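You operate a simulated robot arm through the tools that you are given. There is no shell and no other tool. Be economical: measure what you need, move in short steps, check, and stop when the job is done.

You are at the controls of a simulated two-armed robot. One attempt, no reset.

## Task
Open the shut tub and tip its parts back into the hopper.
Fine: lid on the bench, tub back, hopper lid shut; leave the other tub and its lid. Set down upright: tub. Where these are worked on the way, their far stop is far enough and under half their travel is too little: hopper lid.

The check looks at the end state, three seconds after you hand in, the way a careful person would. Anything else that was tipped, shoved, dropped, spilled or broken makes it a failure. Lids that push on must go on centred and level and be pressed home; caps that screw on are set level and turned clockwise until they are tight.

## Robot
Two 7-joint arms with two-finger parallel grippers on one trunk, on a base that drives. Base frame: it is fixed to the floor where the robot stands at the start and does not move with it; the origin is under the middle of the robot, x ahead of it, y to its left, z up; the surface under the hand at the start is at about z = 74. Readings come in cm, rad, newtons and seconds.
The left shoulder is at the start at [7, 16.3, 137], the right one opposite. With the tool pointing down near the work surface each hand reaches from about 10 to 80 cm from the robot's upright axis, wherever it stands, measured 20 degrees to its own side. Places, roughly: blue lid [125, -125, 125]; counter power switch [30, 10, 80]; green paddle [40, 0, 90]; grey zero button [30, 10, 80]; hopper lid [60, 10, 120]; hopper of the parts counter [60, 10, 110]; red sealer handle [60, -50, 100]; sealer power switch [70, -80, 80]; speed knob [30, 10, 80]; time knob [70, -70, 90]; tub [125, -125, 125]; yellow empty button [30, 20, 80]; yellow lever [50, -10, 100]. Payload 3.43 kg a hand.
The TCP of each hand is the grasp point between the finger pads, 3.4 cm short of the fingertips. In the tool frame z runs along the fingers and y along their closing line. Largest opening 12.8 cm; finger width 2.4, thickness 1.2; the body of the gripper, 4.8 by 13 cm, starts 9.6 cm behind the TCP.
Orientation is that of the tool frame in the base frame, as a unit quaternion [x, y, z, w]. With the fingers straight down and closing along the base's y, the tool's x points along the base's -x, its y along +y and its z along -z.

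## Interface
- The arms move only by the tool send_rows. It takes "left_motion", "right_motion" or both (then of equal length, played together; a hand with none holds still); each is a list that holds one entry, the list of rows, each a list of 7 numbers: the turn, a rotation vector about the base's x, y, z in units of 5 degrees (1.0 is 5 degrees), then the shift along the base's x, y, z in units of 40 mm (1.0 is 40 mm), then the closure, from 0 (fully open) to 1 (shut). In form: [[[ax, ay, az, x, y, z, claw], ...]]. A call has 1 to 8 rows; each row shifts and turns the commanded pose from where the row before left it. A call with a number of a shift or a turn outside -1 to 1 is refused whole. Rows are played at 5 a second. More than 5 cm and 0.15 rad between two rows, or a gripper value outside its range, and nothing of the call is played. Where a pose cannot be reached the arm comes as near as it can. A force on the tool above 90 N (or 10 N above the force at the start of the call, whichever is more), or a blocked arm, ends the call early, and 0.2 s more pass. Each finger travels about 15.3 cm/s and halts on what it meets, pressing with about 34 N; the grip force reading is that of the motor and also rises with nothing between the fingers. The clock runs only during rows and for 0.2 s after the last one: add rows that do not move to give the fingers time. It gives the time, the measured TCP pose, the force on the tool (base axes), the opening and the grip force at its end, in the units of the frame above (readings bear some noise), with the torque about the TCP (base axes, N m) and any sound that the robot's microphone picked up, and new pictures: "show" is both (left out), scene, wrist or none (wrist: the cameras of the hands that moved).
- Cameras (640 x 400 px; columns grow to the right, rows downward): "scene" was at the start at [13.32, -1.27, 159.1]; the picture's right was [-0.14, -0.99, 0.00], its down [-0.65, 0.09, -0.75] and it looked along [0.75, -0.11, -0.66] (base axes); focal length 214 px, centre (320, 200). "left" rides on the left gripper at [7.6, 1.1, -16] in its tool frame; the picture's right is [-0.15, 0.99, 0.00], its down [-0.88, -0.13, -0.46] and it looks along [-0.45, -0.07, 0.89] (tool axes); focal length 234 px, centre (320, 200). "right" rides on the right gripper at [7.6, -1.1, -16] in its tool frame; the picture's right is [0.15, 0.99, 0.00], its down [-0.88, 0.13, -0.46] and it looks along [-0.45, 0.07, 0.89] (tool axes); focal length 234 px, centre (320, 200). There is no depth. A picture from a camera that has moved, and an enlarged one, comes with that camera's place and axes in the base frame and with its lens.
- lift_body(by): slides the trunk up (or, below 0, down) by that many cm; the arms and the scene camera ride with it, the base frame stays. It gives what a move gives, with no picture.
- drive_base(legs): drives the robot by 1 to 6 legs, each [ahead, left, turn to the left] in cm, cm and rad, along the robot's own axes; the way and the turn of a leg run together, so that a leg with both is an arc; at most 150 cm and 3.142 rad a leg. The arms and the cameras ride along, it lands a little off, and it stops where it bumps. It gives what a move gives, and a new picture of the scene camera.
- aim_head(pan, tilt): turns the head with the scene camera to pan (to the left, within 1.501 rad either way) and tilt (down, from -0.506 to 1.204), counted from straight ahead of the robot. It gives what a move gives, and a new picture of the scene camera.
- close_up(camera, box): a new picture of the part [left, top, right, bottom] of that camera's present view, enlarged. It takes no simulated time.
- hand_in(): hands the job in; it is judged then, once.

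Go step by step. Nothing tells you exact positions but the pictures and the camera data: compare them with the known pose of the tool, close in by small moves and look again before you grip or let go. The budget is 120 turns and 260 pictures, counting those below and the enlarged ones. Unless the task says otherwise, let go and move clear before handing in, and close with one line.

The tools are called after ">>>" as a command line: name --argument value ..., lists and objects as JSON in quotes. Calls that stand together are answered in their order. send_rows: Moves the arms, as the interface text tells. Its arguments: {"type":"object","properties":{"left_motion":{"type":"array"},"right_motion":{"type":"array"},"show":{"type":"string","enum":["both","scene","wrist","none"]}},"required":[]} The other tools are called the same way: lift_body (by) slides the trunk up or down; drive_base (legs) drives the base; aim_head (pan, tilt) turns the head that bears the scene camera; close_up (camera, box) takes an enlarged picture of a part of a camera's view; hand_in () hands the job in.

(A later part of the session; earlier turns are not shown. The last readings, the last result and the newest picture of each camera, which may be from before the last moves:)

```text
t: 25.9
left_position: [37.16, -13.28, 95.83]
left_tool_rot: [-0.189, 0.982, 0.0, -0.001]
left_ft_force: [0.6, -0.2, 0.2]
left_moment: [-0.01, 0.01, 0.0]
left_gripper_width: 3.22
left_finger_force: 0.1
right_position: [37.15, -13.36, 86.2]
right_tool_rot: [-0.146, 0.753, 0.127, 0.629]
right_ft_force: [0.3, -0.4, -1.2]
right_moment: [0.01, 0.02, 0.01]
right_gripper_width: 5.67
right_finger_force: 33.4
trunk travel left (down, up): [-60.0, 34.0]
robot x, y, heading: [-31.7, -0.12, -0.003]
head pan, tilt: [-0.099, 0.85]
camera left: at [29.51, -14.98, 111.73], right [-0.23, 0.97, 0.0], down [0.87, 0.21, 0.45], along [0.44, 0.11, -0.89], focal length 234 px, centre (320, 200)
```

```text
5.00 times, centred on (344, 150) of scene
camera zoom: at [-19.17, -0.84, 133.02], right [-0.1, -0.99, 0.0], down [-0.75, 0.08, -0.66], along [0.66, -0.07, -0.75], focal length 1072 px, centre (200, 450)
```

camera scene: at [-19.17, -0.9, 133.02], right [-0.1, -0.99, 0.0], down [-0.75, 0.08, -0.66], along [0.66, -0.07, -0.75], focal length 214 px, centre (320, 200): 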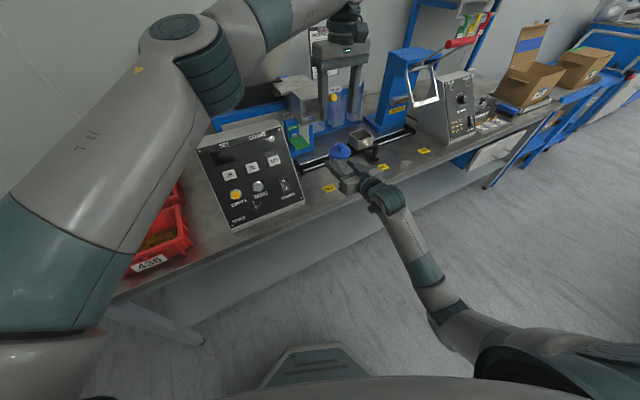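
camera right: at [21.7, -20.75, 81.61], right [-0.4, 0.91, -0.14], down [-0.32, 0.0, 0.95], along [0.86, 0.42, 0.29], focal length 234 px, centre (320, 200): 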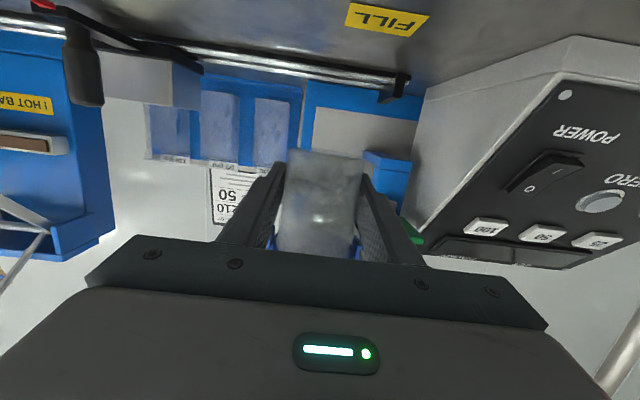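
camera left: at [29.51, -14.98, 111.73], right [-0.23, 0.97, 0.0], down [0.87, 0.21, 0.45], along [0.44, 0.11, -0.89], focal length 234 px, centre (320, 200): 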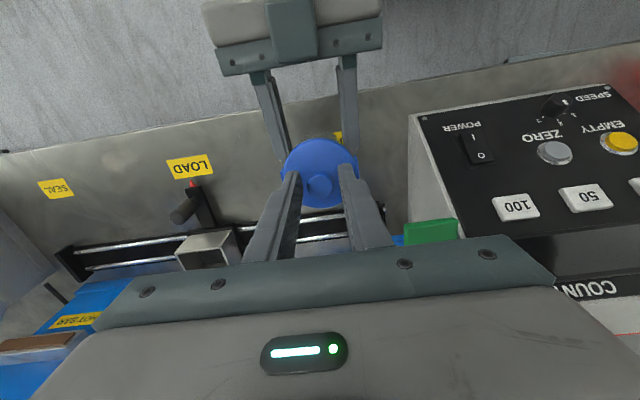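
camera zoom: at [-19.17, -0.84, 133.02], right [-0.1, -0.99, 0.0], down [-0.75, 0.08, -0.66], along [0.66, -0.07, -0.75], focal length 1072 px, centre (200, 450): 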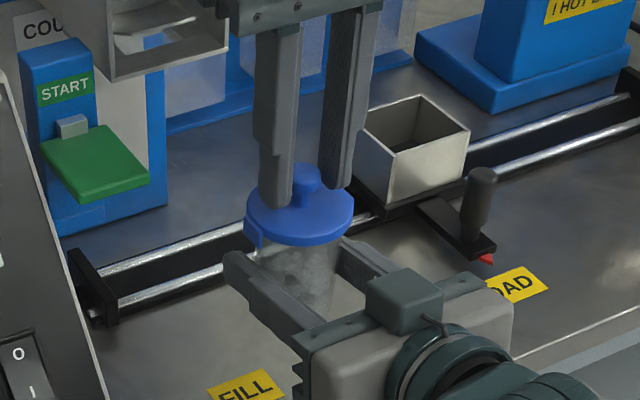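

>>> send_rows --left_motion '[[[0, 0, 0, 0, 0, 0, 0.85], [0, 0, 0, 0, 0, 0, 1], [0, 0, 0, 0, 0, 0, 1], [0, 0, 0, 0, 0, 0.1, 1], [0, 0, 0, 0, 0, 0.1, 1], [0, 0, 0, 0, 0, 0.1, 1]]]' --show "wrist"

>>> close_up --camera "scene" --box '[280, 110, 408, 190]'

```text
t: 27.3
left_position: [36.95, -13.3, 96.94]
left_tool_rot: [-0.189, 0.982, 0.0, 0.0]
left_ft_force: [-0.7, 1.0, -1.1]
left_moment: [-0.02, -0.01, -0.02]
left_gripper_width: 2.11
left_finger_force: 34.1
right_position: [37.17, -13.28, 86.19]
right_tool_rot: [-0.146, 0.753, 0.128, 0.629]
right_ft_force: [-0.2, -0.5, -0.8]
right_moment: [0.01, -0.02, -0.01]
right_gripper_width: 5.67
right_finger_force: 34.1
trunk travel left (down, up): [-60.0, 34.0]
robot x, y, heading: [-31.85, -0.03, -0.006]
head pan, tilt: [-0.099, 0.85]
heard: snap
camera left: at [29.37, -15.03, 112.94], right [-0.23, 0.97, 0.0], down [0.87, 0.21, 0.46], along [0.44, 0.1, -0.89], focal length 234 px, centre (320, 200)
```

left: 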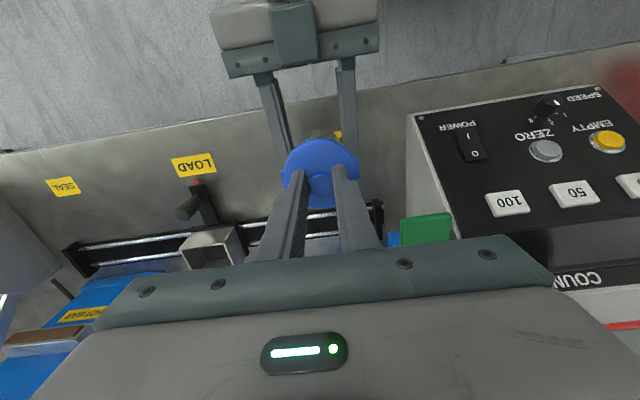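

```text
5.00 times, centred on (344, 150) of scene
camera zoom: at [-19.2, -0.84, 133.02], right [-0.1, -0.99, 0.0], down [-0.75, 0.08, -0.66], along [0.66, -0.07, -0.75], focal length 1072 px, centre (200, 450)
```

zoom: 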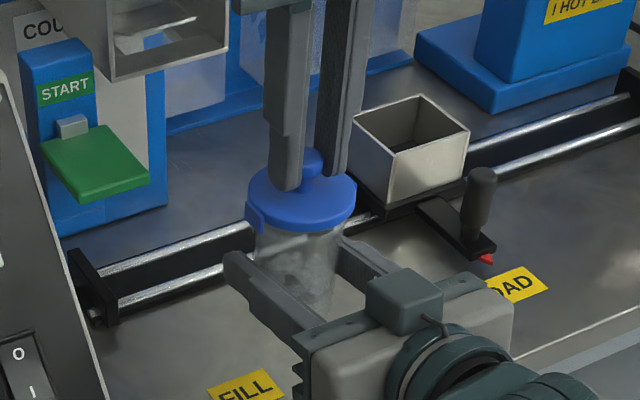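

The lid snapped free. Raising it, then shifting the tub to the right so I can set the lid on the bench by FILL.

>>> send_rows --left_motion '[[[0, 0, 0, 0, 0, 0.6, 1], [0, 0, 0, 0, 0, 0.6, 1], [0, 0, 0, 0, 0, 0.3, 1], [0, 0, 0, 0, 0, 0, 1], [0, 0, 0, 0, 0, 0, 1], [0, 0, 0, 0, 0, 0, 1], [0, 0, 0, 0, 0, 0, 1]]]' --right_motion '[[[0, 0, 0, 0, 0, 0, 1], [0, 0, 0, 0, 0, 0, 1], [0, 0, 0, 0, 0, 0, 1], [0, 0, 0, 0.3, -0.75, 0, 1], [0, 0, 0, 0.3, -0.75, 0, 1], [0, 0, 0, 0.3, -0.75, 0, 1], [0, 0, 0, 0.3, -0.75, 0, 1]]]' --show "scene"

>>> close_up --camera "scene" --box '[280, 100, 440, 200]'

```text
t: 28.9
left_position: [36.89, -13.35, 102.9]
left_tool_rot: [-0.189, 0.982, 0.001, 0.0]
left_ft_force: [-0.8, -0.3, 0.0]
left_moment: [0.02, 0.0, 0.0]
left_gripper_width: 2.11
left_finger_force: 34.3
right_position: [41.97, -25.14, 85.94]
right_tool_rot: [-0.145, 0.753, 0.126, 0.629]
right_ft_force: [-0.3, 1.0, -1.8]
right_moment: [0.0, 0.01, -0.03]
right_gripper_width: 5.68
right_finger_force: 34.8
trunk travel left (down, up): [-60.0, 34.0]
robot x, y, heading: [-31.97, 0.06, -0.009]
head pan, tilt: [-0.099, 0.85]
camera scene: at [-19.17, -0.91, 133.01], right [-0.1, -0.99, 0.0], down [-0.75, 0.08, -0.66], along [0.66, -0.07, -0.75], focal length 214 px, centre (320, 200)
```

scene: 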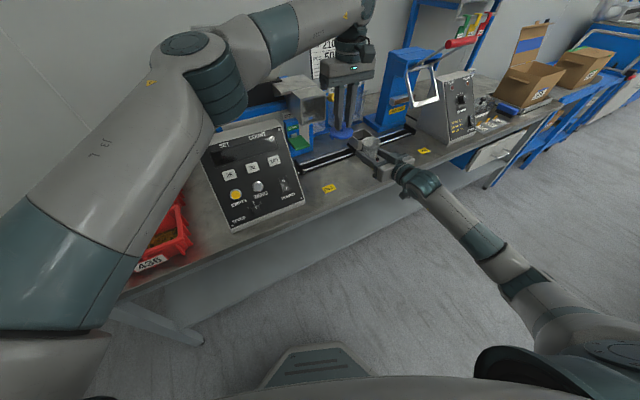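

```text
4.00 times, centred on (360, 150) of scene
camera zoom: at [-19.17, -0.91, 133.01], right [-0.1, -0.99, 0.0], down [-0.75, 0.08, -0.66], along [0.66, -0.07, -0.75], focal length 858 px, centre (160, 400)
```

zoom: 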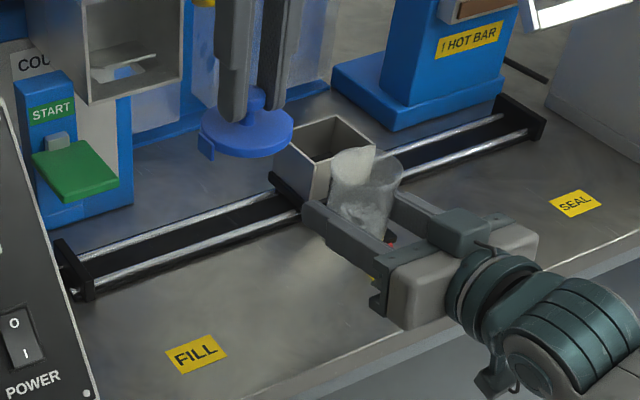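

>>> send_rows --left_motion '[[[0, 0, 0, 0.1, 0.4, -0.6, 1], [0, 0, 0, 0, 0, -0.8, 1], [0, 0, 0, 0, 0, -0.8, 1], [0, 0, 0, 0, 0, -0.8, 1], [0, 0, 0, 0, 0, -0.8, 1], [0, 0, 0, 0, 0, -0.6, 1], [0, 0, 0, 0, 0, 0, 1]]]' --show "none"

>>> close_up --camera "scene" --box '[280, 110, 440, 210]'

```text
t: 30.5
left_position: [37.24, -11.53, 85.46]
left_tool_rot: [-0.189, 0.982, -0.001, 0.0]
left_ft_force: [-0.1, 0.7, -0.2]
left_moment: [0.0, -0.02, 0.02]
left_gripper_width: 2.1
left_finger_force: 34.0
right_position: [41.88, -25.11, 86.12]
right_tool_rot: [-0.144, 0.753, 0.125, 0.63]
right_ft_force: [-0.8, 0.6, -1.3]
right_moment: [0.0, 0.01, -0.04]
right_gripper_width: 5.67
right_finger_force: 34.5
trunk travel left (down, up): [-60.0, 34.0]
robot x, y, heading: [-32.17, 0.04, -0.005]
head pan, tilt: [-0.099, 0.85]
```

```text
4.00 times, centred on (360, 160) of scene
camera zoom: at [-19.21, -0.85, 133.02], right [-0.1, -0.99, 0.0], down [-0.75, 0.08, -0.66], along [0.66, -0.07, -0.75], focal length 858 px, centre (160, 360)
```

zoom: 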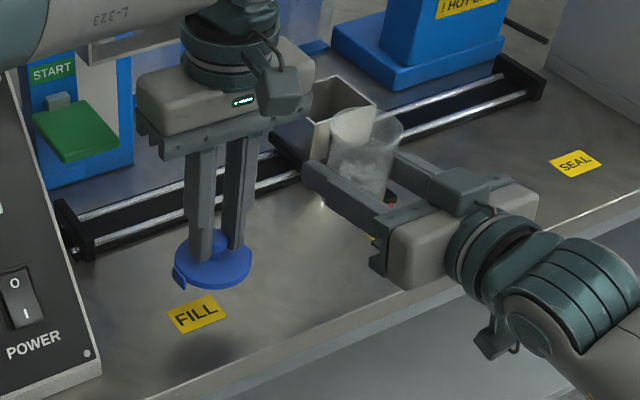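

Lowering the lid gently to the bench until I feel contact.

>>> send_rows --left_motion '[[[0, 0, 0, 0, 0, -0.4, 1], [0, 0, 0, 0, 0, -0.3, 1], [0, 0, 0, 0, 0, -0.2, 1], [0, 0, 0, 0, 0, -0.15, 1], [0, 0, 0, 0, 0, -0.1, 1], [0, 0, 0, 0, 0, -0.1, 1]]]' --show "none"

>>> close_up --camera "scene" --box '[280, 130, 408, 210]'

```text
t: 31.9
left_position: [37.29, -11.59, 80.32]
left_tool_rot: [-0.19, 0.982, 0.0, 0.0]
left_ft_force: [-0.6, 0.2, -0.5]
left_moment: [0.02, -0.01, -0.01]
left_gripper_width: 2.1
left_finger_force: 33.8
right_position: [41.92, -25.12, 86.03]
right_tool_rot: [-0.145, 0.753, 0.125, 0.629]
right_ft_force: [0.2, -0.3, -1.5]
right_moment: [-0.01, 0.02, -0.01]
right_gripper_width: 5.67
right_finger_force: 33.9
trunk travel left (down, up): [-60.0, 34.0]
robot x, y, heading: [-31.96, 0.19, -0.006]
head pan, tilt: [-0.099, 0.85]
```

```text
5.00 times, centred on (344, 170) of scene
camera zoom: at [-19.17, -0.85, 133.02], right [-0.1, -0.99, 0.0], down [-0.75, 0.08, -0.66], along [0.66, -0.07, -0.75], focal length 1072 px, centre (200, 350)
```

zoom: 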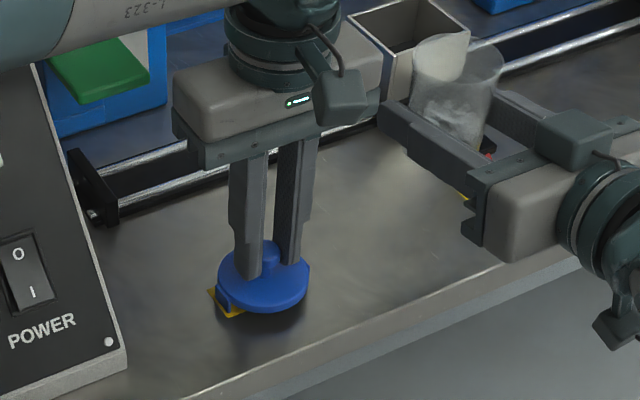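

>>> send_rows --left_motion '[[[0, 0, 0, 0, 0, -0.08, 1], [0, 0, 0, 0, 0, -0.08, 1], [0, 0, 0, 0, 0, -0.08, 1], [0, 0, 0, 0, 0, 0, 1]]]' --show "none"

>>> close_up --camera "scene" --box '[296, 160, 376, 210]'

```text
t: 32.9
left_position: [37.23, -11.65, 79.94]
left_tool_rot: [-0.19, 0.982, -0.002, 0.003]
left_ft_force: [7.5, -2.8, 36.7]
left_moment: [-0.01, -0.39, -0.06]
left_gripper_width: 2.09
left_finger_force: 33.8
right_position: [41.59, -25.16, 86.53]
right_tool_rot: [-0.145, 0.752, 0.124, 0.631]
right_ft_force: [0.1, 0.3, -1.4]
right_moment: [0.0, 0.0, 0.02]
right_gripper_width: 5.67
right_finger_force: 33.7
trunk travel left (down, up): [-60.0, 34.0]
robot x, y, heading: [-32.0, 0.35, -0.01]
head pan, tilt: [-0.099, 0.85]
```

```text
8.00 times, centred on (336, 185) of scene
camera zoom: at [-19.56, -0.81, 133.11], right [-0.1, -0.99, 0.0], down [-0.75, 0.08, -0.66], along [0.66, -0.07, -0.75], focal length 1716 px, centre (192, 320)
```

zoom: 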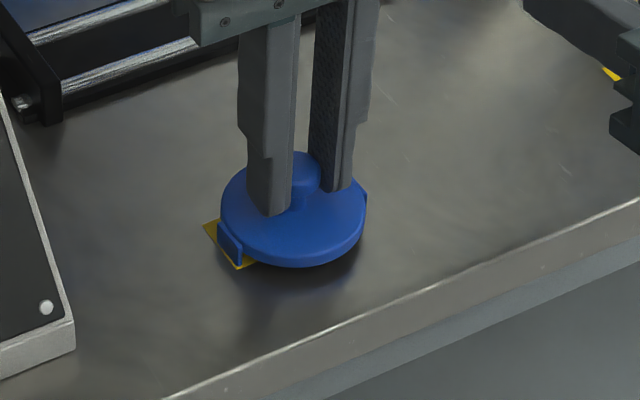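

Contact. Easing off slightly, releasing the lid and rising.

>>> send_rows --left_motion '[[[0, 0, 0, 0, 0, 0.06, 1], [0, 0, 0, 0, 0, 0, 0.8], [0, 0, 0, 0, 0, 0, 0.65], [0, 0, 0, 0, 0, 0.3, 0.6], [0, 0, 0, 0, 0, 0.7, 0.6], [0, 0, 0, 0, 0, 0.9, 0.6], [0, 0, 0, 0, 0, 0.9, 0.6], [0, 0, 0, 0, 0, 0.9, 0.6]]]' --show "scene"

>>> close_up --camera "scene" --box '[280, 110, 440, 210]'

```text
t: 34.7
left_position: [37.36, -11.66, 94.54]
left_tool_rot: [-0.189, 0.982, 0.0, 0.0]
left_ft_force: [0.1, -0.6, -0.2]
left_moment: [-0.01, -0.01, 0.02]
left_gripper_width: 5.11
left_finger_force: 0.0
right_position: [41.78, -24.97, 86.03]
right_tool_rot: [-0.145, 0.753, 0.125, 0.63]
right_ft_force: [-0.3, 0.3, -0.9]
right_moment: [0.01, -0.01, -0.03]
right_gripper_width: 5.67
right_finger_force: 33.9
trunk travel left (down, up): [-60.0, 34.0]
robot x, y, heading: [-31.59, 0.07, -0.002]
head pan, tilt: [-0.099, 0.85]
camera scene: at [-19.25, -0.86, 133.02], right [-0.1, -0.99, 0.0], down [-0.75, 0.08, -0.66], along [0.66, -0.07, -0.75], focal length 214 px, centre (320, 200)
```

scene: 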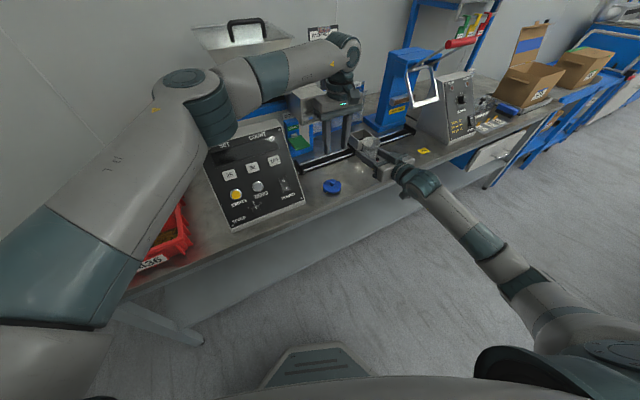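

```text
4.00 times, centred on (360, 160) of scene
camera zoom: at [-19.25, -0.86, 133.02], right [-0.1, -0.99, 0.0], down [-0.75, 0.08, -0.66], along [0.66, -0.07, -0.75], focal length 858 px, centre (160, 360)
```

zoom: 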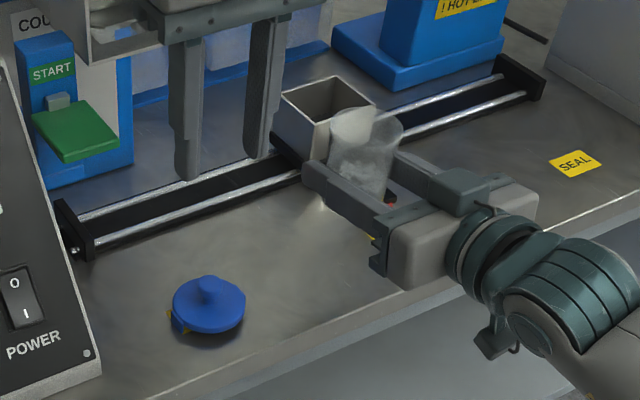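

Lid rests level on the bench. Now raising the trunk and hands, then driving back to the start spot for the hopper.

>>> lift_body --by 32

>>> send_rows --left_motion '[[[0, 0, 0, -0.3, 0.7, 0.3, 0.3], [0, 0, 0, -0.3, 0.7, 0.3, 0], [0, 0, 0, -0.3, 0.7, 0.3, 0], [0, 0, 0, -0.3, 0.7, 0.3, 0], [0, 0, 0, -0.3, 0.7, 0.3, 0], [0, 0, 0, -0.3, 0.7, 0.3, 0], [0, 0, 0, 0, 0, 0, 0]]]' --right_motion '[[[0, 0, 0, -0.2, 0, 0.4, 1], [0, 0, 0, -0.2, 0, 0.4, 1], [0, 0, 0, -0.2, 0, 0.4, 1], [0, 0, 0, -0.2, 0, 0.4, 1], [0, 0, 0, -0.2, 0, 0.4, 1], [0, 0, 0, -0.2, 0, 0.4, 1], [0, 0, 0, 0, 0, 0, 1]]]' --show "scene"

```text
t: 37.9
left_position: [37.49, -11.64, 126.5]
left_tool_rot: [-0.189, 0.982, 0.0, -0.002]
left_ft_force: [0.4, -0.6, 0.2]
left_moment: [0.0, 0.01, 0.0]
left_gripper_width: 5.1
left_finger_force: 0.1
right_position: [41.97, -25.12, 118.09]
right_tool_rot: [-0.145, 0.753, 0.125, 0.629]
right_ft_force: [0.0, 0.0, -1.1]
right_moment: [-0.01, 0.02, 0.02]
right_gripper_width: 5.66
right_finger_force: 34.7
trunk travel left (down, up): [-92.0, 2.0]
robot x, y, heading: [-31.94, 0.38, -0.002]
head pan, tilt: [-0.099, 0.85]
```

```text
t: 39.5
left_position: [30.18, 5.33, 133.7]
left_tool_rot: [-0.189, 0.982, 0.0, -0.001]
left_ft_force: [-0.2, 0.1, 0.3]
left_moment: [0.04, 0.0, 0.03]
left_gripper_width: 12.78
left_finger_force: 0.1
right_position: [37.1, -25.32, 127.69]
right_tool_rot: [-0.145, 0.754, 0.125, 0.628]
right_ft_force: [-0.3, -0.2, -1.4]
right_moment: [0.02, 0.0, 0.05]
right_gripper_width: 5.68
right_finger_force: 34.0
trunk travel left (down, up): [-92.0, 2.0]
robot x, y, heading: [-32.03, 0.2, -0.008]
head pan, tilt: [-0.099, 0.85]
camera scene: at [-19.13, -0.92, 165.01], right [-0.1, -0.99, 0.0], down [-0.75, 0.08, -0.66], along [0.66, -0.07, -0.75], focal length 214 px, centre (320, 200)
```

scene: 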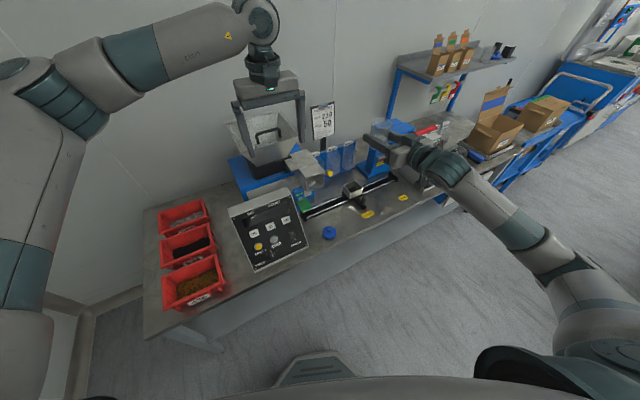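

>>> drive_base --legs '[[28, 0, 0]]'

>>> close_up --camera "left" --box '[140, 0, 500, 225]'

>>> close_up --camera "scene" --box '[170, 80, 362, 200]'

```text
t: 41.5
left_position: [58.08, 5.36, 133.82]
left_tool_rot: [-0.19, 0.982, 0.0, 0.0]
left_ft_force: [-0.5, -0.7, -0.5]
left_moment: [-0.02, -0.02, 0.05]
left_gripper_width: 12.82
left_finger_force: 0.0
right_position: [65.11, -25.14, 127.77]
right_tool_rot: [-0.146, 0.752, 0.126, 0.63]
right_ft_force: [-0.2, 0.7, -0.4]
right_moment: [0.0, 0.02, -0.02]
right_gripper_width: 5.65
right_finger_force: 34.0
trunk travel left (down, up): [-92.0, 2.0]
robot x, y, heading: [-3.7, 0.14, -0.006]
head pan, tilt: [-0.099, 0.85]
camera scene: at [8.8, -0.92, 165.05], right [-0.1, -0.99, 0.0], down [-0.75, 0.08, -0.66], along [0.66, -0.07, -0.75], focal length 214 px, centre (320, 200)
```

scene: 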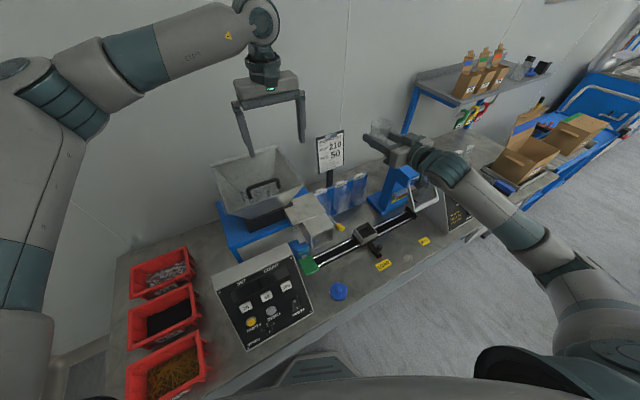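

```text
1.78 times, centred on (320, 112) of left
camera zoom: at [50.62, 3.62, 149.87], right [-0.23, 0.97, 0.0], down [0.87, 0.21, 0.46], along [0.44, 0.11, -0.89], focal length 416 px, centre (320, 356)
```

zoom: 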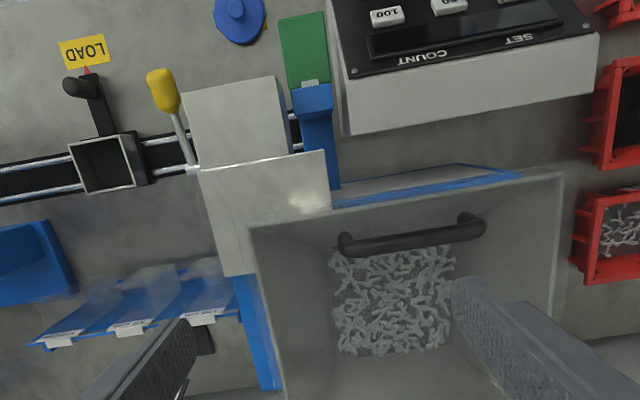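

```text
3.33 times, centred on (266, 140) of scene
camera zoom: at [8.8, -0.92, 165.05], right [-0.1, -0.99, 0.0], down [-0.75, 0.08, -0.66], along [0.66, -0.07, -0.75], focal length 715 px, centre (500, 400)
```

zoom: 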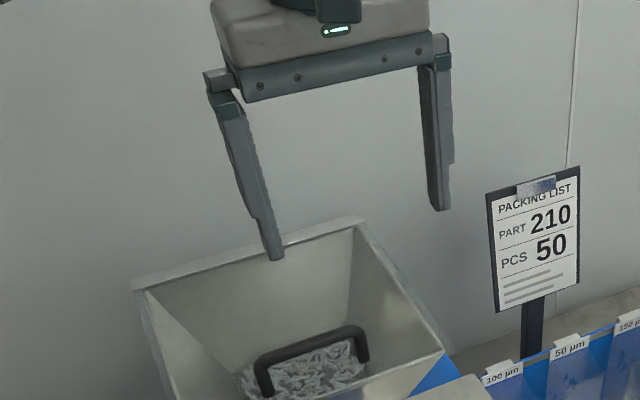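

Handle bar is centred at about (54.5, 10.9, 121.6), running along the bench. Turning the left hand so the fingers close across the bar.

>>> send_rows --left_motion '[[[0, 0, -1, -0.1, 0.15, 0, 0], [0, 0, -1, -0.1, 0.15, 0, 0], [0, 0, -1, -0.1, 0.15, 0, 0], [0, 0, -1, -0.1, 0.15, 0, 0], [0, 0, -1, -0.1, 0.15, 0, 0], [0, 0, -1, -0.1, 0.15, 0, 0], [0, 0, -1, -0.1, 0.15, 0, 0], [0, 0, -1, -0.1, 0.15, 0, 0]]]' --show "none"

>>> send_rows --left_motion '[[[0, 0, -1, -0.05, 0.1, 0, 0], [0, 0, -1, -0.05, 0.1, 0, 0.2], [0, 0, -1, 0, 0, 0, 0.4], [0, 0, -1, 0, 0, 0, 0.5], [0, 0, -1, 0, 0, 0, 0.5], [0, 0, -1, 0, 0, 0, 0.5], [0, 0, -1, 0, 0, 0, 0.5], [0, 0, -1, 0, 0, 0, 0.5]]]' --show "none"

>>> send_rows --left_motion '[[[0, 0, -1, 0, 0, 0, 0.5], [0, 0, -1, 0, 0, 0, 0.5], [0, 0, 0, 0, 0, 0, 0.5]]]'

```text
t: 43.3
left_position: [55.23, 10.07, 133.73]
left_tool_rot: [0.158, 0.987, -0.001, 0.001]
left_ft_force: [0.1, -0.3, 0.1]
left_moment: [-0.02, 0.01, 0.01]
left_gripper_width: 12.81
left_finger_force: 0.0
right_position: [65.37, -24.92, 127.68]
right_tool_rot: [-0.147, 0.753, 0.126, 0.629]
right_ft_force: [-0.5, -0.5, -1.3]
right_moment: [-0.01, -0.01, 0.0]
right_gripper_width: 5.63
right_finger_force: 33.6
trunk travel left (down, up): [-92.0, 2.0]
robot x, y, heading: [-3.62, -0.03, 0.002]
head pan, tilt: [-0.099, 0.85]
```

```text
t: 45.1
left_position: [54.78, 11.07, 133.86]
left_tool_rot: [0.486, 0.874, 0.0, 0.0]
left_ft_force: [0.9, 0.4, 0.1]
left_moment: [0.01, 0.01, 0.03]
left_gripper_width: 6.4
left_finger_force: 0.0
right_position: [65.42, -25.06, 127.74]
right_tool_rot: [-0.146, 0.753, 0.126, 0.629]
right_ft_force: [-0.1, 0.4, -1.5]
right_moment: [0.02, -0.02, 0.01]
right_gripper_width: 5.68
right_finger_force: 34.3
trunk travel left (down, up): [-92.0, 2.0]
robot x, y, heading: [-3.9, 0.44, -0.004]
head pan, tilt: [-0.099, 0.85]
```

```text
t: 45.9
left_position: [54.84, 11.08, 133.76]
left_tool_rot: [0.542, 0.841, 0.0, 0.0]
left_ft_force: [-0.6, -0.2, -0.2]
left_moment: [-0.02, -0.01, -0.01]
left_gripper_width: 6.4
left_finger_force: 0.0
right_position: [65.34, -25.15, 127.67]
right_tool_rot: [-0.146, 0.753, 0.126, 0.629]
right_ft_force: [0.0, 0.3, -1.2]
right_moment: [0.02, -0.03, -0.02]
right_gripper_width: 5.66
right_finger_force: 33.7
trunk travel left (down, up): [-92.0, 2.0]
robot x, y, heading: [-3.8, -0.12, -0.003]
head pan, tilt: [-0.099, 0.85]
camera scene: at [9.04, -0.92, 165.02], right [-0.1, -0.99, 0.0], down [-0.75, 0.08, -0.66], along [0.66, -0.07, -0.75], focal length 214 px, centre (320, 200)
camera left: at [52.58, 18.42, 149.77], right [0.96, 0.27, 0.0], down [0.24, -0.86, 0.46], along [0.12, -0.44, -0.89], focal length 234 px, centre (320, 200)
```

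scene: 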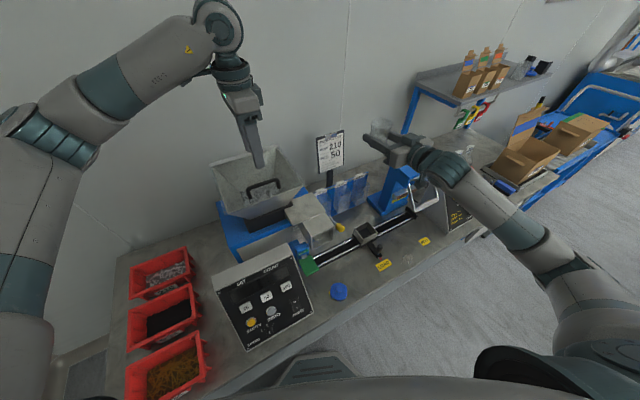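
left: 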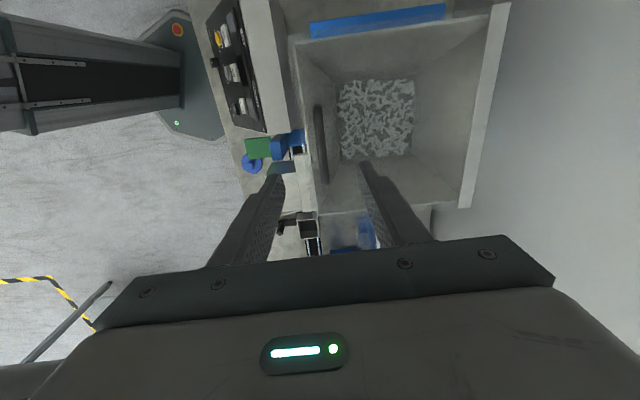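

>>> send_rows --left_motion '[[[0, 0, 0, -0.08, -0.02, -0.66, 0.5], [0, 0, 0, 0, 0, -0.66, 0.5], [0, 0, 0, 0, 0, -0.66, 0.5], [0, 0, 0, 0, 0, -0.6, 0.5], [0, 0, 0, 0, 0, 0, 0.5]]]' --show "wrist"

>>> close_up --camera "scene" --box '[190, 100, 334, 190]'

```text
t: 47.1
left_position: [54.93, 8.41, 129.99]
left_tool_rot: [0.558, 0.83, -0.001, 0.0]
left_ft_force: [0.3, -0.4, 0.6]
left_moment: [0.0, -0.03, 0.0]
left_gripper_width: 6.43
left_finger_force: 0.1
left hand out of reach, approached as far as the arm can: row 1, 2, 3
right_position: [65.43, -25.02, 127.77]
right_tool_rot: [-0.146, 0.753, 0.126, 0.629]
right_ft_force: [-0.2, -0.5, -1.3]
right_moment: [0.0, -0.04, 0.04]
right_gripper_width: 5.67
right_finger_force: 34.1
trunk travel left (down, up): [-92.0, 2.0]
robot x, y, heading: [-3.56, -0.12, 0.002]
head pan, tilt: [-0.099, 0.85]
camera left: at [53.08, 15.99, 145.88], right [0.97, 0.24, 0.0], down [0.21, -0.86, 0.46], along [0.11, -0.44, -0.89], focal length 234 px, centre (320, 200)
```

left: 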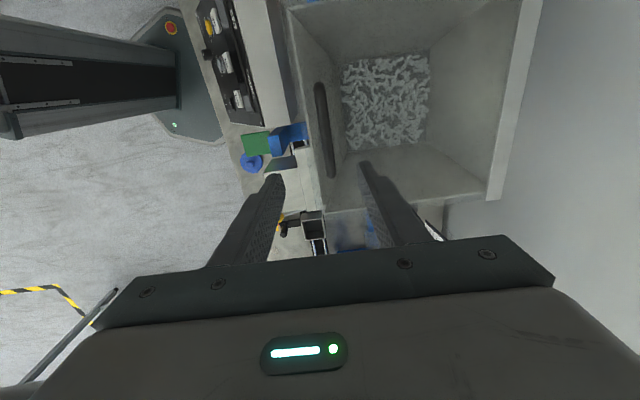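

```text
4.44 times, centred on (262, 145) of scene
camera zoom: at [9.05, -0.89, 165.02], right [-0.1, -0.99, 0.0], down [-0.75, 0.08, -0.66], along [0.66, -0.07, -0.75], focal length 953 px, centre (578, 444)
```

zoom: 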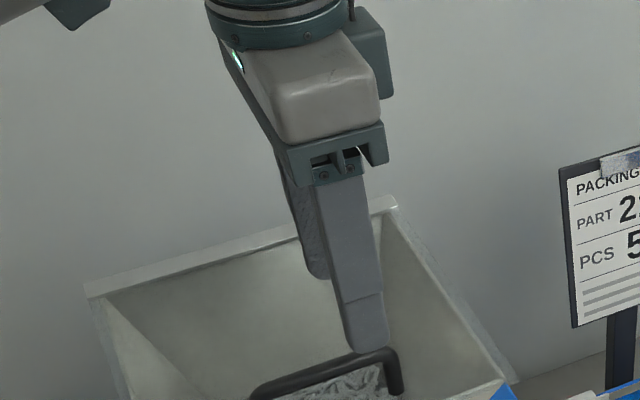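

The wrist runs near a limit with that turn. I'll try tilting the hand forward (as needed for the lid anyway) and re-centring.

>>> send_rows --left_motion '[[[0.375, -0.927, 0, -0.05, 0.1, 0.2, 0.5], [0.375, -0.927, 0, -0.05, 0.1, 0.2, 0.5], [0.375, -0.927, 0, -0.05, 0.1, 0.2, 0.5], [0.375, -0.927, 0, -0.05, 0.1, 0, 0.5], [0.375, -0.927, 0, -0.05, 0.1, 0, 0.5], [0.375, -0.927, 0, -0.05, 0.1, 0, 0.5], [0, 0, 0, 0, 0, 0, 0.5]]]' --show "wrist"

```text
t: 48.7
left_position: [53.79, 11.07, 132.35]
left_tool_rot: [0.541, 0.8, 0.215, 0.144]
left_ft_force: [-0.2, 0.0, -0.6]
left_moment: [0.0, 0.02, -0.02]
left_gripper_width: 6.43
left_finger_force: 0.1
right_position: [65.37, -25.19, 127.72]
right_tool_rot: [-0.145, 0.753, 0.125, 0.629]
right_ft_force: [0.1, 0.7, -0.6]
right_moment: [0.02, -0.01, -0.01]
right_gripper_width: 5.66
right_finger_force: 33.8
trunk travel left (down, up): [-92.0, 2.0]
robot x, y, heading: [-3.64, -0.25, -0.004]
head pan, tilt: [-0.099, 0.85]
camera left: at [44.39, 15.44, 146.88], right [0.85, 0.18, 0.49], down [0.01, -0.94, 0.33], along [0.53, -0.27, -0.81], focal length 234 px, centre (320, 200)
```

left: 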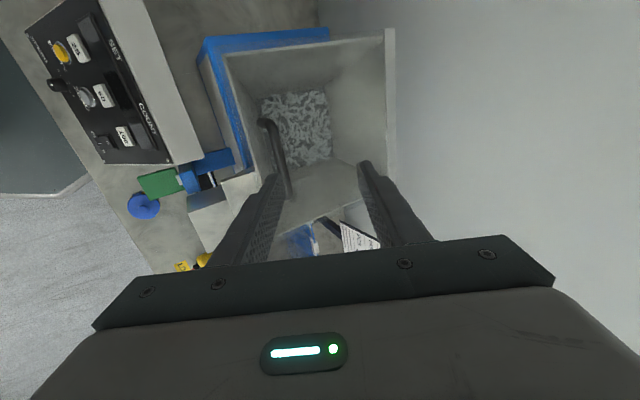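

>>> send_rows --left_motion '[[[0, 0, 0, -0.39, -0.21, -0.3, 0.6], [0, 0, 0, -0.39, -0.21, -0.3, 0.65], [0, 0, 0, 0, 0, -0.3, 0.68], [0, 0, 0, 0, 0, 0, 0.68]]]' --show "wrist"

>>> close_up --camera "scene" --box '[190, 100, 334, 190]'

```text
t: 49.7
left_position: [50.77, 9.49, 128.96]
left_tool_rot: [0.541, 0.8, 0.214, 0.144]
left_ft_force: [-0.1, 0.6, 0.1]
left_moment: [0.03, -0.02, 0.05]
left_gripper_width: 4.11
left_finger_force: 0.1
right_position: [65.39, -25.06, 127.77]
right_tool_rot: [-0.145, 0.753, 0.125, 0.629]
right_ft_force: [-0.3, 1.4, -0.6]
right_moment: [0.0, 0.0, 0.02]
right_gripper_width: 5.64
right_finger_force: 34.1
trunk travel left (down, up): [-92.0, 2.0]
robot x, y, heading: [-3.4, -0.21, -0.003]
head pan, tilt: [-0.099, 0.85]
camera left: at [41.42, 13.86, 143.4], right [0.85, 0.18, 0.49], down [0.01, -0.94, 0.33], along [0.53, -0.27, -0.81], focal length 234 px, centre (320, 200)
```

left: 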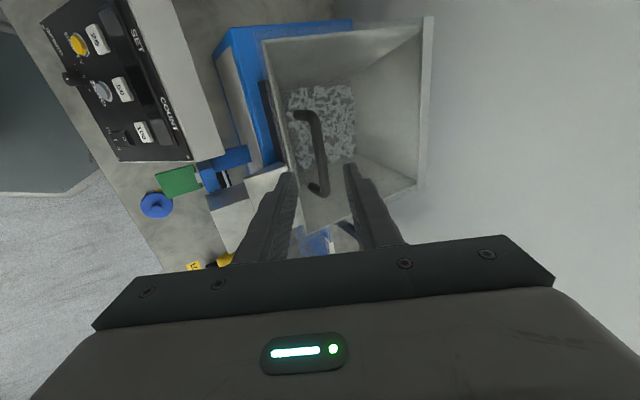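

```text
4.44 times, centred on (262, 145) of scene
camera zoom: at [9.03, -0.9, 165.02], right [-0.1, -0.99, 0.0], down [-0.75, 0.08, -0.66], along [0.66, -0.07, -0.75], focal length 953 px, centre (578, 444)
```

zoom: 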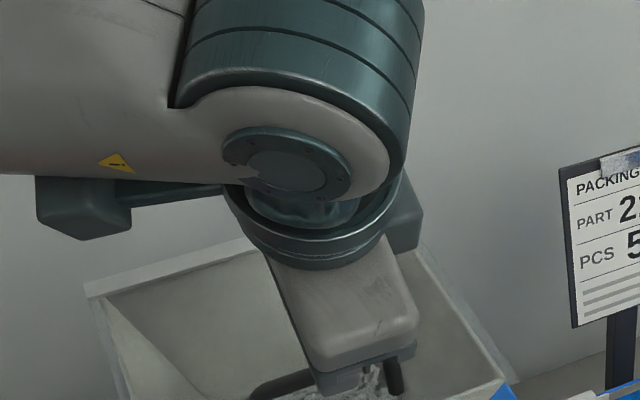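

>>> send_rows --left_motion '[[[0, 0, 0, 0.22, 0.08, -0.45, 0.68], [0, 0, 0, 0.21, 0.08, -0.45, 0.68], [0, 0, 0, 0.2, 0.08, -0.42, 0.68], [0, 0, 0, 0, 0, 0, 0.68]]]' --show "wrist"

>>> close_up --camera "left" --box '[220, 60, 420, 240]'

```text
t: 50.7
left_position: [53.3, 10.43, 123.54]
left_tool_rot: [0.541, 0.8, 0.216, 0.143]
left_ft_force: [-0.1, -0.1, -0.1]
left_moment: [0.04, 0.01, -0.02]
left_gripper_width: 4.09
left_finger_force: 0.0
right_position: [65.42, -25.07, 127.67]
right_tool_rot: [-0.146, 0.753, 0.126, 0.629]
right_ft_force: [-0.3, 0.5, -0.9]
right_moment: [-0.02, 0.02, -0.03]
right_gripper_width: 5.68
right_finger_force: 34.1
trunk travel left (down, up): [-92.0, 2.0]
robot x, y, heading: [-4.02, -0.21, -0.003]
head pan, tilt: [-0.099, 0.85]
camera left: at [43.84, 14.79, 138.08], right [0.85, 0.18, 0.49], down [0.01, -0.94, 0.33], along [0.53, -0.27, -0.81], focal length 234 px, centre (320, 200)
```

left: 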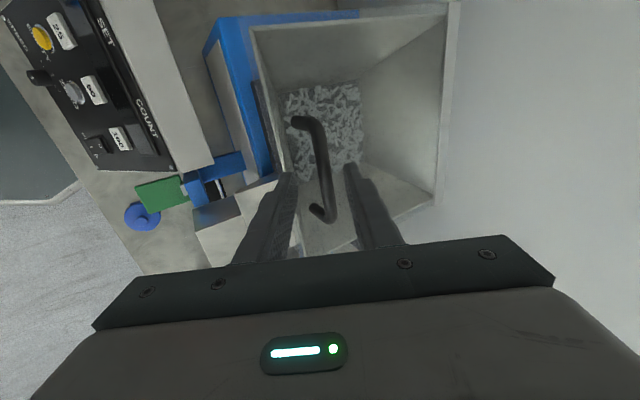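

```text
2.22 times, centred on (320, 150) of left
camera zoom: at [43.84, 14.79, 138.08], right [0.85, 0.18, 0.49], down [0.01, -0.94, 0.33], along [0.53, -0.27, -0.81], focal length 520 px, centre (320, 311)
```

zoom: 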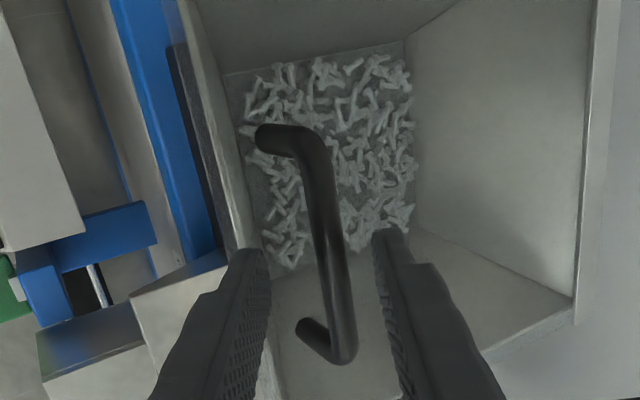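

>>> send_rows --left_motion '[[[0, 0, 0, 0.03, 0.02, 0, 0.75], [0, 0, 0, 0, 0, 0, 0.82], [0, 0, 0, 0, 0, 0, 0.9], [0, 0, 0, 0, 0, 0, 1], [0, 0, 0, 0, 0, 0, 1]]]' --show "wrist"

>>> close_up --camera "left" --box '[220, 60, 420, 240]'

```text
t: 51.9
left_position: [53.6, 10.53, 123.79]
left_tool_rot: [0.539, 0.801, 0.215, 0.145]
left_ft_force: [22.0, 6.5, 25.8]
left_moment: [0.94, -0.67, 0.4]
left_gripper_width: 1.12
left_finger_force: 45.0
right_position: [65.58, -25.06, 127.64]
right_tool_rot: [-0.146, 0.753, 0.126, 0.629]
right_ft_force: [0.2, 0.6, -1.4]
right_moment: [-0.02, 0.03, -0.03]
right_gripper_width: 5.68
right_finger_force: 34.7
trunk travel left (down, up): [-92.0, 2.0]
robot x, y, heading: [-3.61, 0.06, -0.001]
head pan, tilt: [-0.099, 0.85]
camera left: at [44.13, 14.98, 138.12], right [0.85, 0.19, 0.5], down [0.01, -0.94, 0.33], along [0.53, -0.27, -0.8], focal length 234 px, centre (320, 200)
```

left: 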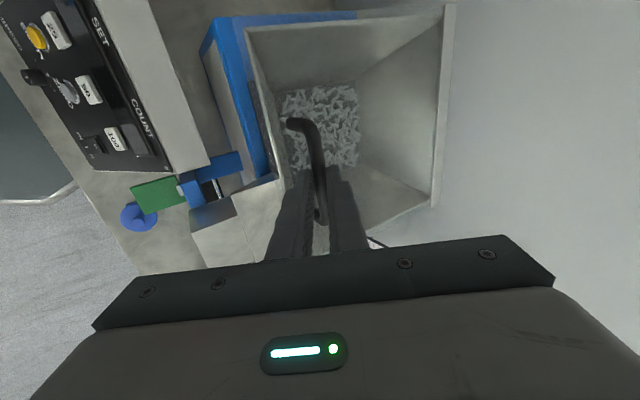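

```text
2.22 times, centred on (320, 150) of left
camera zoom: at [44.13, 14.98, 138.12], right [0.85, 0.19, 0.5], down [0.01, -0.94, 0.33], along [0.53, -0.27, -0.8], focal length 520 px, centre (320, 311)
```

zoom: 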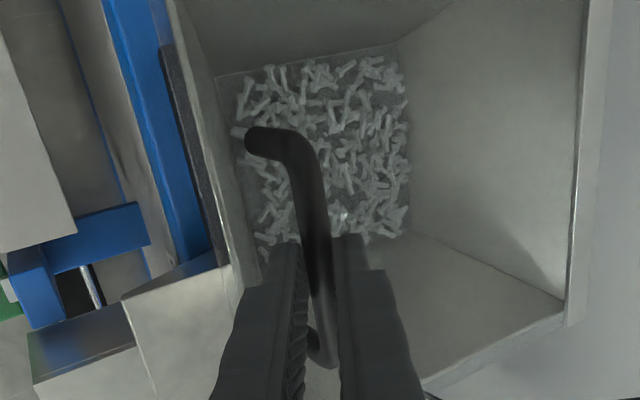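

The bar is gripped. The lid hinges at the back, so I'll swing it up along an arc of about 21 cm radius, starting with the first 20° and checking.

>>> send_rows --left_motion '[[[-0.094, 0.232, 0, 0.119, 0.048, 0.456, 1], [-0.094, 0.232, 0, 0.119, 0.048, 0.456, 1], [-0.094, 0.232, 0, 0.191, 0.077, 0.431, 1], [-0.094, 0.232, 0, 0.191, 0.077, 0.431, 1]]]'

```text
t: 52.9
left_position: [55.92, 11.57, 130.55]
left_tool_rot: [0.547, 0.81, 0.178, 0.118]
left_ft_force: [6.3, 5.8, -8.6]
left_moment: [-0.15, 0.0, 0.02]
left_gripper_width: 1.17
left_finger_force: 45.0
right_position: [65.48, -25.02, 127.57]
right_tool_rot: [-0.147, 0.753, 0.126, 0.628]
right_ft_force: [0.0, 0.4, -2.1]
right_moment: [0.0, -0.01, 0.03]
right_gripper_width: 5.67
right_finger_force: 33.9
trunk travel left (down, up): [-92.0, 2.0]
robot x, y, heading: [-3.46, -0.21, 0.002]
head pan, tilt: [-0.099, 0.85]
camera scene: at [9.28, -0.74, 164.99], right [-0.1, -0.99, 0.0], down [-0.75, 0.08, -0.66], along [0.66, -0.07, -0.75], focal length 214 px, centre (320, 200)
camera left: at [47.78, 16.45, 145.66], right [0.89, 0.2, 0.41], down [0.04, -0.93, 0.36], along [0.46, -0.3, -0.84], focal length 234 px, centre (320, 200)
```

scene: 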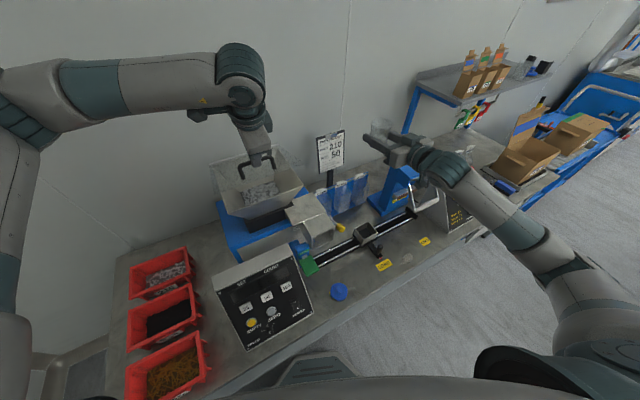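
left: 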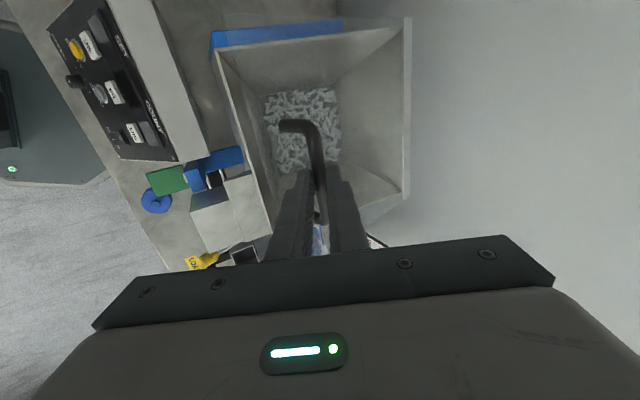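

It's lifting freely with low forces. Continuing the arc.

>>> send_rows --left_motion '[[[-0.094, 0.232, 0, 0.256, 0.104, 0.39, 1], [-0.094, 0.232, 0, 0.256, 0.104, 0.39, 1], [-0.094, 0.232, 0, 0.316, 0.128, 0.339, 1], [-0.094, 0.232, 0, 0.316, 0.128, 0.339, 1]]]' --show "none"

>>> send_rows --left_motion '[[[-0.094, 0.232, 0, 0.364, 0.147, 0.275, 1], [-0.094, 0.232, 0, 0.364, 0.147, 0.275, 1], [-0.094, 0.232, 0, 0.403, 0.163, 0.205, 1], [-0.094, 0.232, 0, 0.403, 0.163, 0.205, 1]]]'

```text
t: 53.9
left_position: [58.98, 12.86, 135.4]
left_tool_rot: [0.55, 0.814, 0.154, 0.103]
left_ft_force: [-5.8, 3.4, 4.9]
left_moment: [0.05, 0.02, -0.03]
left_gripper_width: 1.16
left_finger_force: 44.8
left hand out of reach, approached as far as the arm can: row 4
right_position: [65.17, -25.03, 127.9]
right_tool_rot: [-0.147, 0.752, 0.126, 0.63]
right_ft_force: [-0.2, -0.2, -1.4]
right_moment: [0.0, -0.03, -0.04]
right_gripper_width: 5.64
right_finger_force: 34.3
trunk travel left (down, up): [-92.0, 2.0]
robot x, y, heading: [-3.65, 0.04, -0.005]
head pan, tilt: [-0.099, 0.85]
```

```text
t: 54.9
left_position: [58.97, 12.78, 135.31]
left_tool_rot: [0.55, 0.814, 0.153, 0.102]
left_ft_force: [-7.2, 2.2, 3.9]
left_moment: [-0.31, -0.04, -0.14]
left_gripper_width: 1.15
left_finger_force: 44.8
left hand out of reach, approached as far as the arm can: row 1, 2, 3, 4
right_position: [65.25, -25.01, 127.87]
right_tool_rot: [-0.146, 0.752, 0.126, 0.63]
right_ft_force: [-0.1, 0.2, -1.3]
right_moment: [0.03, 0.03, -0.02]
right_gripper_width: 5.66
right_finger_force: 33.5
trunk travel left (down, up): [-92.0, 2.0]
robot x, y, heading: [-3.54, -0.06, -0.001]
head pan, tilt: [-0.099, 0.85]
camera scene: at [8.79, -0.84, 165.04], right [-0.1, -0.99, 0.0], down [-0.75, 0.08, -0.66], along [0.66, -0.07, -0.75], focal length 214 px, centre (320, 200)
camera left: at [51.7, 18.11, 150.61], right [0.91, 0.21, 0.36], down [0.06, -0.92, 0.38], along [0.41, -0.32, -0.85], focal length 234 px, centre (320, 200)
```

scene: 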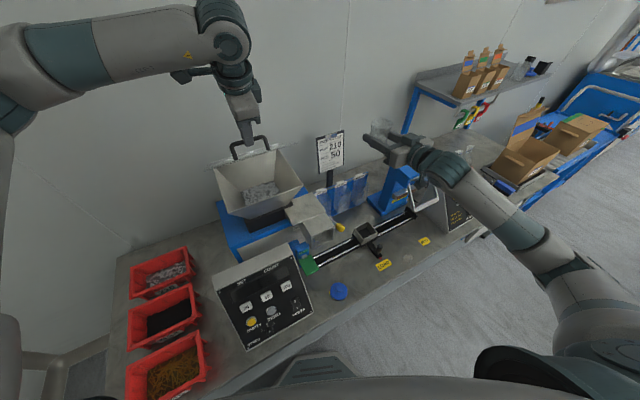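
left: 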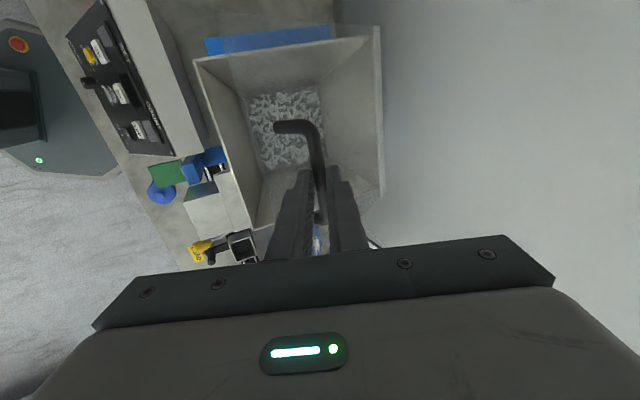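

The wrist hits its limit at about 36° open. I'll lower the lid back down, then turn the robot to the right so the left wrist is in a comfortable range and regrip.

>>> send_rows --left_motion '[[[0.094, -0.232, 0, -0.254, -0.103, -0.396, 1], [0.094, -0.232, 0, -0.254, -0.103, -0.396, 1], [0.094, -0.232, 0, -0.254, -0.103, -0.396, 1], [0.094, -0.232, 0, -0.191, -0.077, -0.431, 1], [0.094, -0.232, 0, -0.191, -0.077, -0.431, 1], [0.094, -0.232, 0, -0.119, -0.048, -0.43, 1], [0.094, -0.232, 0, -0.1, -0.04, -0.4, 1], [0, 0, 0, 0, 0, 0, 1]]]'

```text
t: 56.7
left_position: [53.67, 10.51, 123.91]
left_tool_rot: [0.544, 0.804, 0.198, 0.134]
left_ft_force: [0.5, -5.9, 7.2]
left_moment: [-0.01, -0.09, 0.35]
left_gripper_width: 1.14
left_finger_force: 45.0
right_position: [65.39, -25.33, 127.62]
right_tool_rot: [-0.144, 0.753, 0.125, 0.63]
right_ft_force: [-1.1, 0.1, -0.9]
right_moment: [0.01, 0.0, -0.01]
right_gripper_width: 5.65
right_finger_force: 33.8
trunk travel left (down, up): [-92.0, 2.0]
robot x, y, heading: [-3.85, 0.01, -0.004]
head pan, tilt: [-0.099, 0.85]
camera scene: at [8.97, -1.07, 165.04], right [-0.1, -0.99, 0.0], down [-0.75, 0.08, -0.66], along [0.66, -0.07, -0.75], focal length 214 px, centre (320, 200)
camera left: at [44.86, 15.28, 138.58], right [0.87, 0.19, 0.46], down [0.03, -0.94, 0.34], along [0.5, -0.29, -0.82], focal length 234 px, centre (320, 200)
```

scene: 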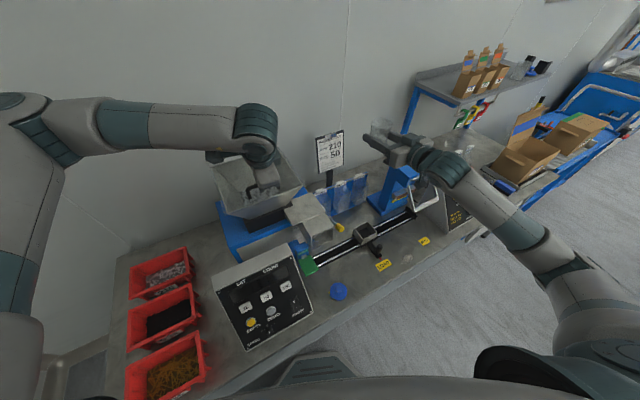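
left: 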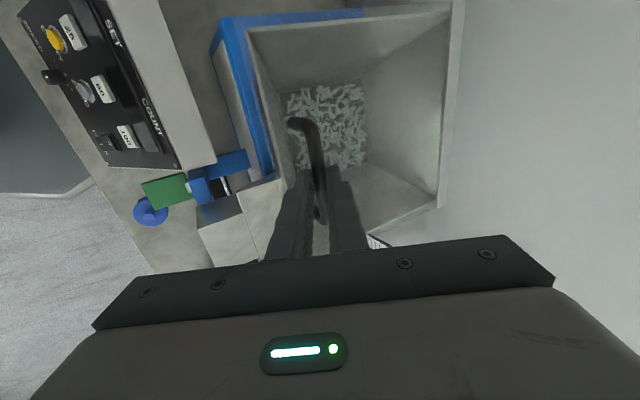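

>>> send_rows --left_motion '[[[0, 0, 0, 0, 0, 0, 0.85], [0, 0, 0, 0, 0, 0, 0.68], [0, 0, 0, -0.27, -0.11, 0.53, 0.68], [0, 0, 0, -0.27, -0.11, 0.53, 0.68], [0, 0, 0, -0.27, -0.11, 0.53, 0.68], [0, 0, 0, -0.3, 0, 0.9, 0.68], [0, 0, 0, -0.3, 0, 0.9, 0.5], [0, 0, 0, -0.3, 0, 0.9, 0.5]]]' --right_motion '[[[0, 0, 0, 0, 0, 0, 1], [0, 0, 0, 0, 0, 0, 1], [0, 0, 0, -0.2, 0, 0.4, 1], [0, 0, 0, -0.2, 0, 0.4, 1], [0, 0, 0, -0.2, 0, 0.4, 1], [0, 0, 0, -0.2, 0, 0.4, 1], [0, 0, 0, -0.2, 0, 0.4, 1], [0, 0, 0, 0, 0, 0, 1]]]' --show "scene"

```text
t: 58.5
left_position: [46.71, 9.18, 140.87]
left_tool_rot: [0.544, 0.805, 0.198, 0.131]
left_ft_force: [0.2, -0.3, 0.3]
left_moment: [0.0, 0.0, 0.01]
left_gripper_width: 6.41
left_finger_force: 0.1
right_position: [61.39, -25.22, 135.79]
right_tool_rot: [-0.145, 0.753, 0.126, 0.629]
right_ft_force: [-0.6, 0.2, -2.0]
right_moment: [0.02, 0.01, -0.01]
right_gripper_width: 5.64
right_finger_force: 34.6
trunk travel left (down, up): [-92.0, 2.0]
robot x, y, heading: [-3.69, -0.17, -0.004]
head pan, tilt: [-0.099, 0.85]
camera scene: at [8.99, -0.98, 165.02], right [-0.1, -0.99, 0.0], down [-0.75, 0.08, -0.66], along [0.66, -0.07, -0.75], focal length 214 px, centre (320, 200)
```

scene: 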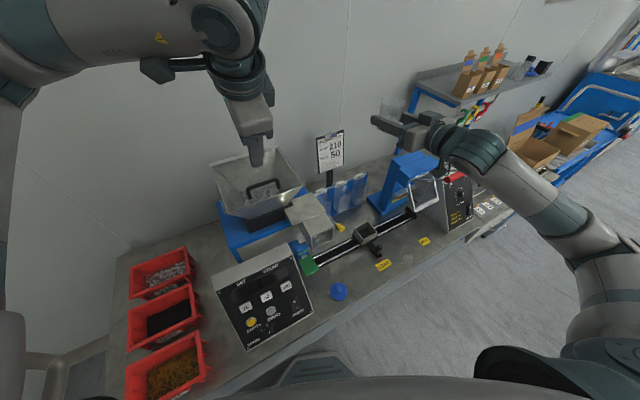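

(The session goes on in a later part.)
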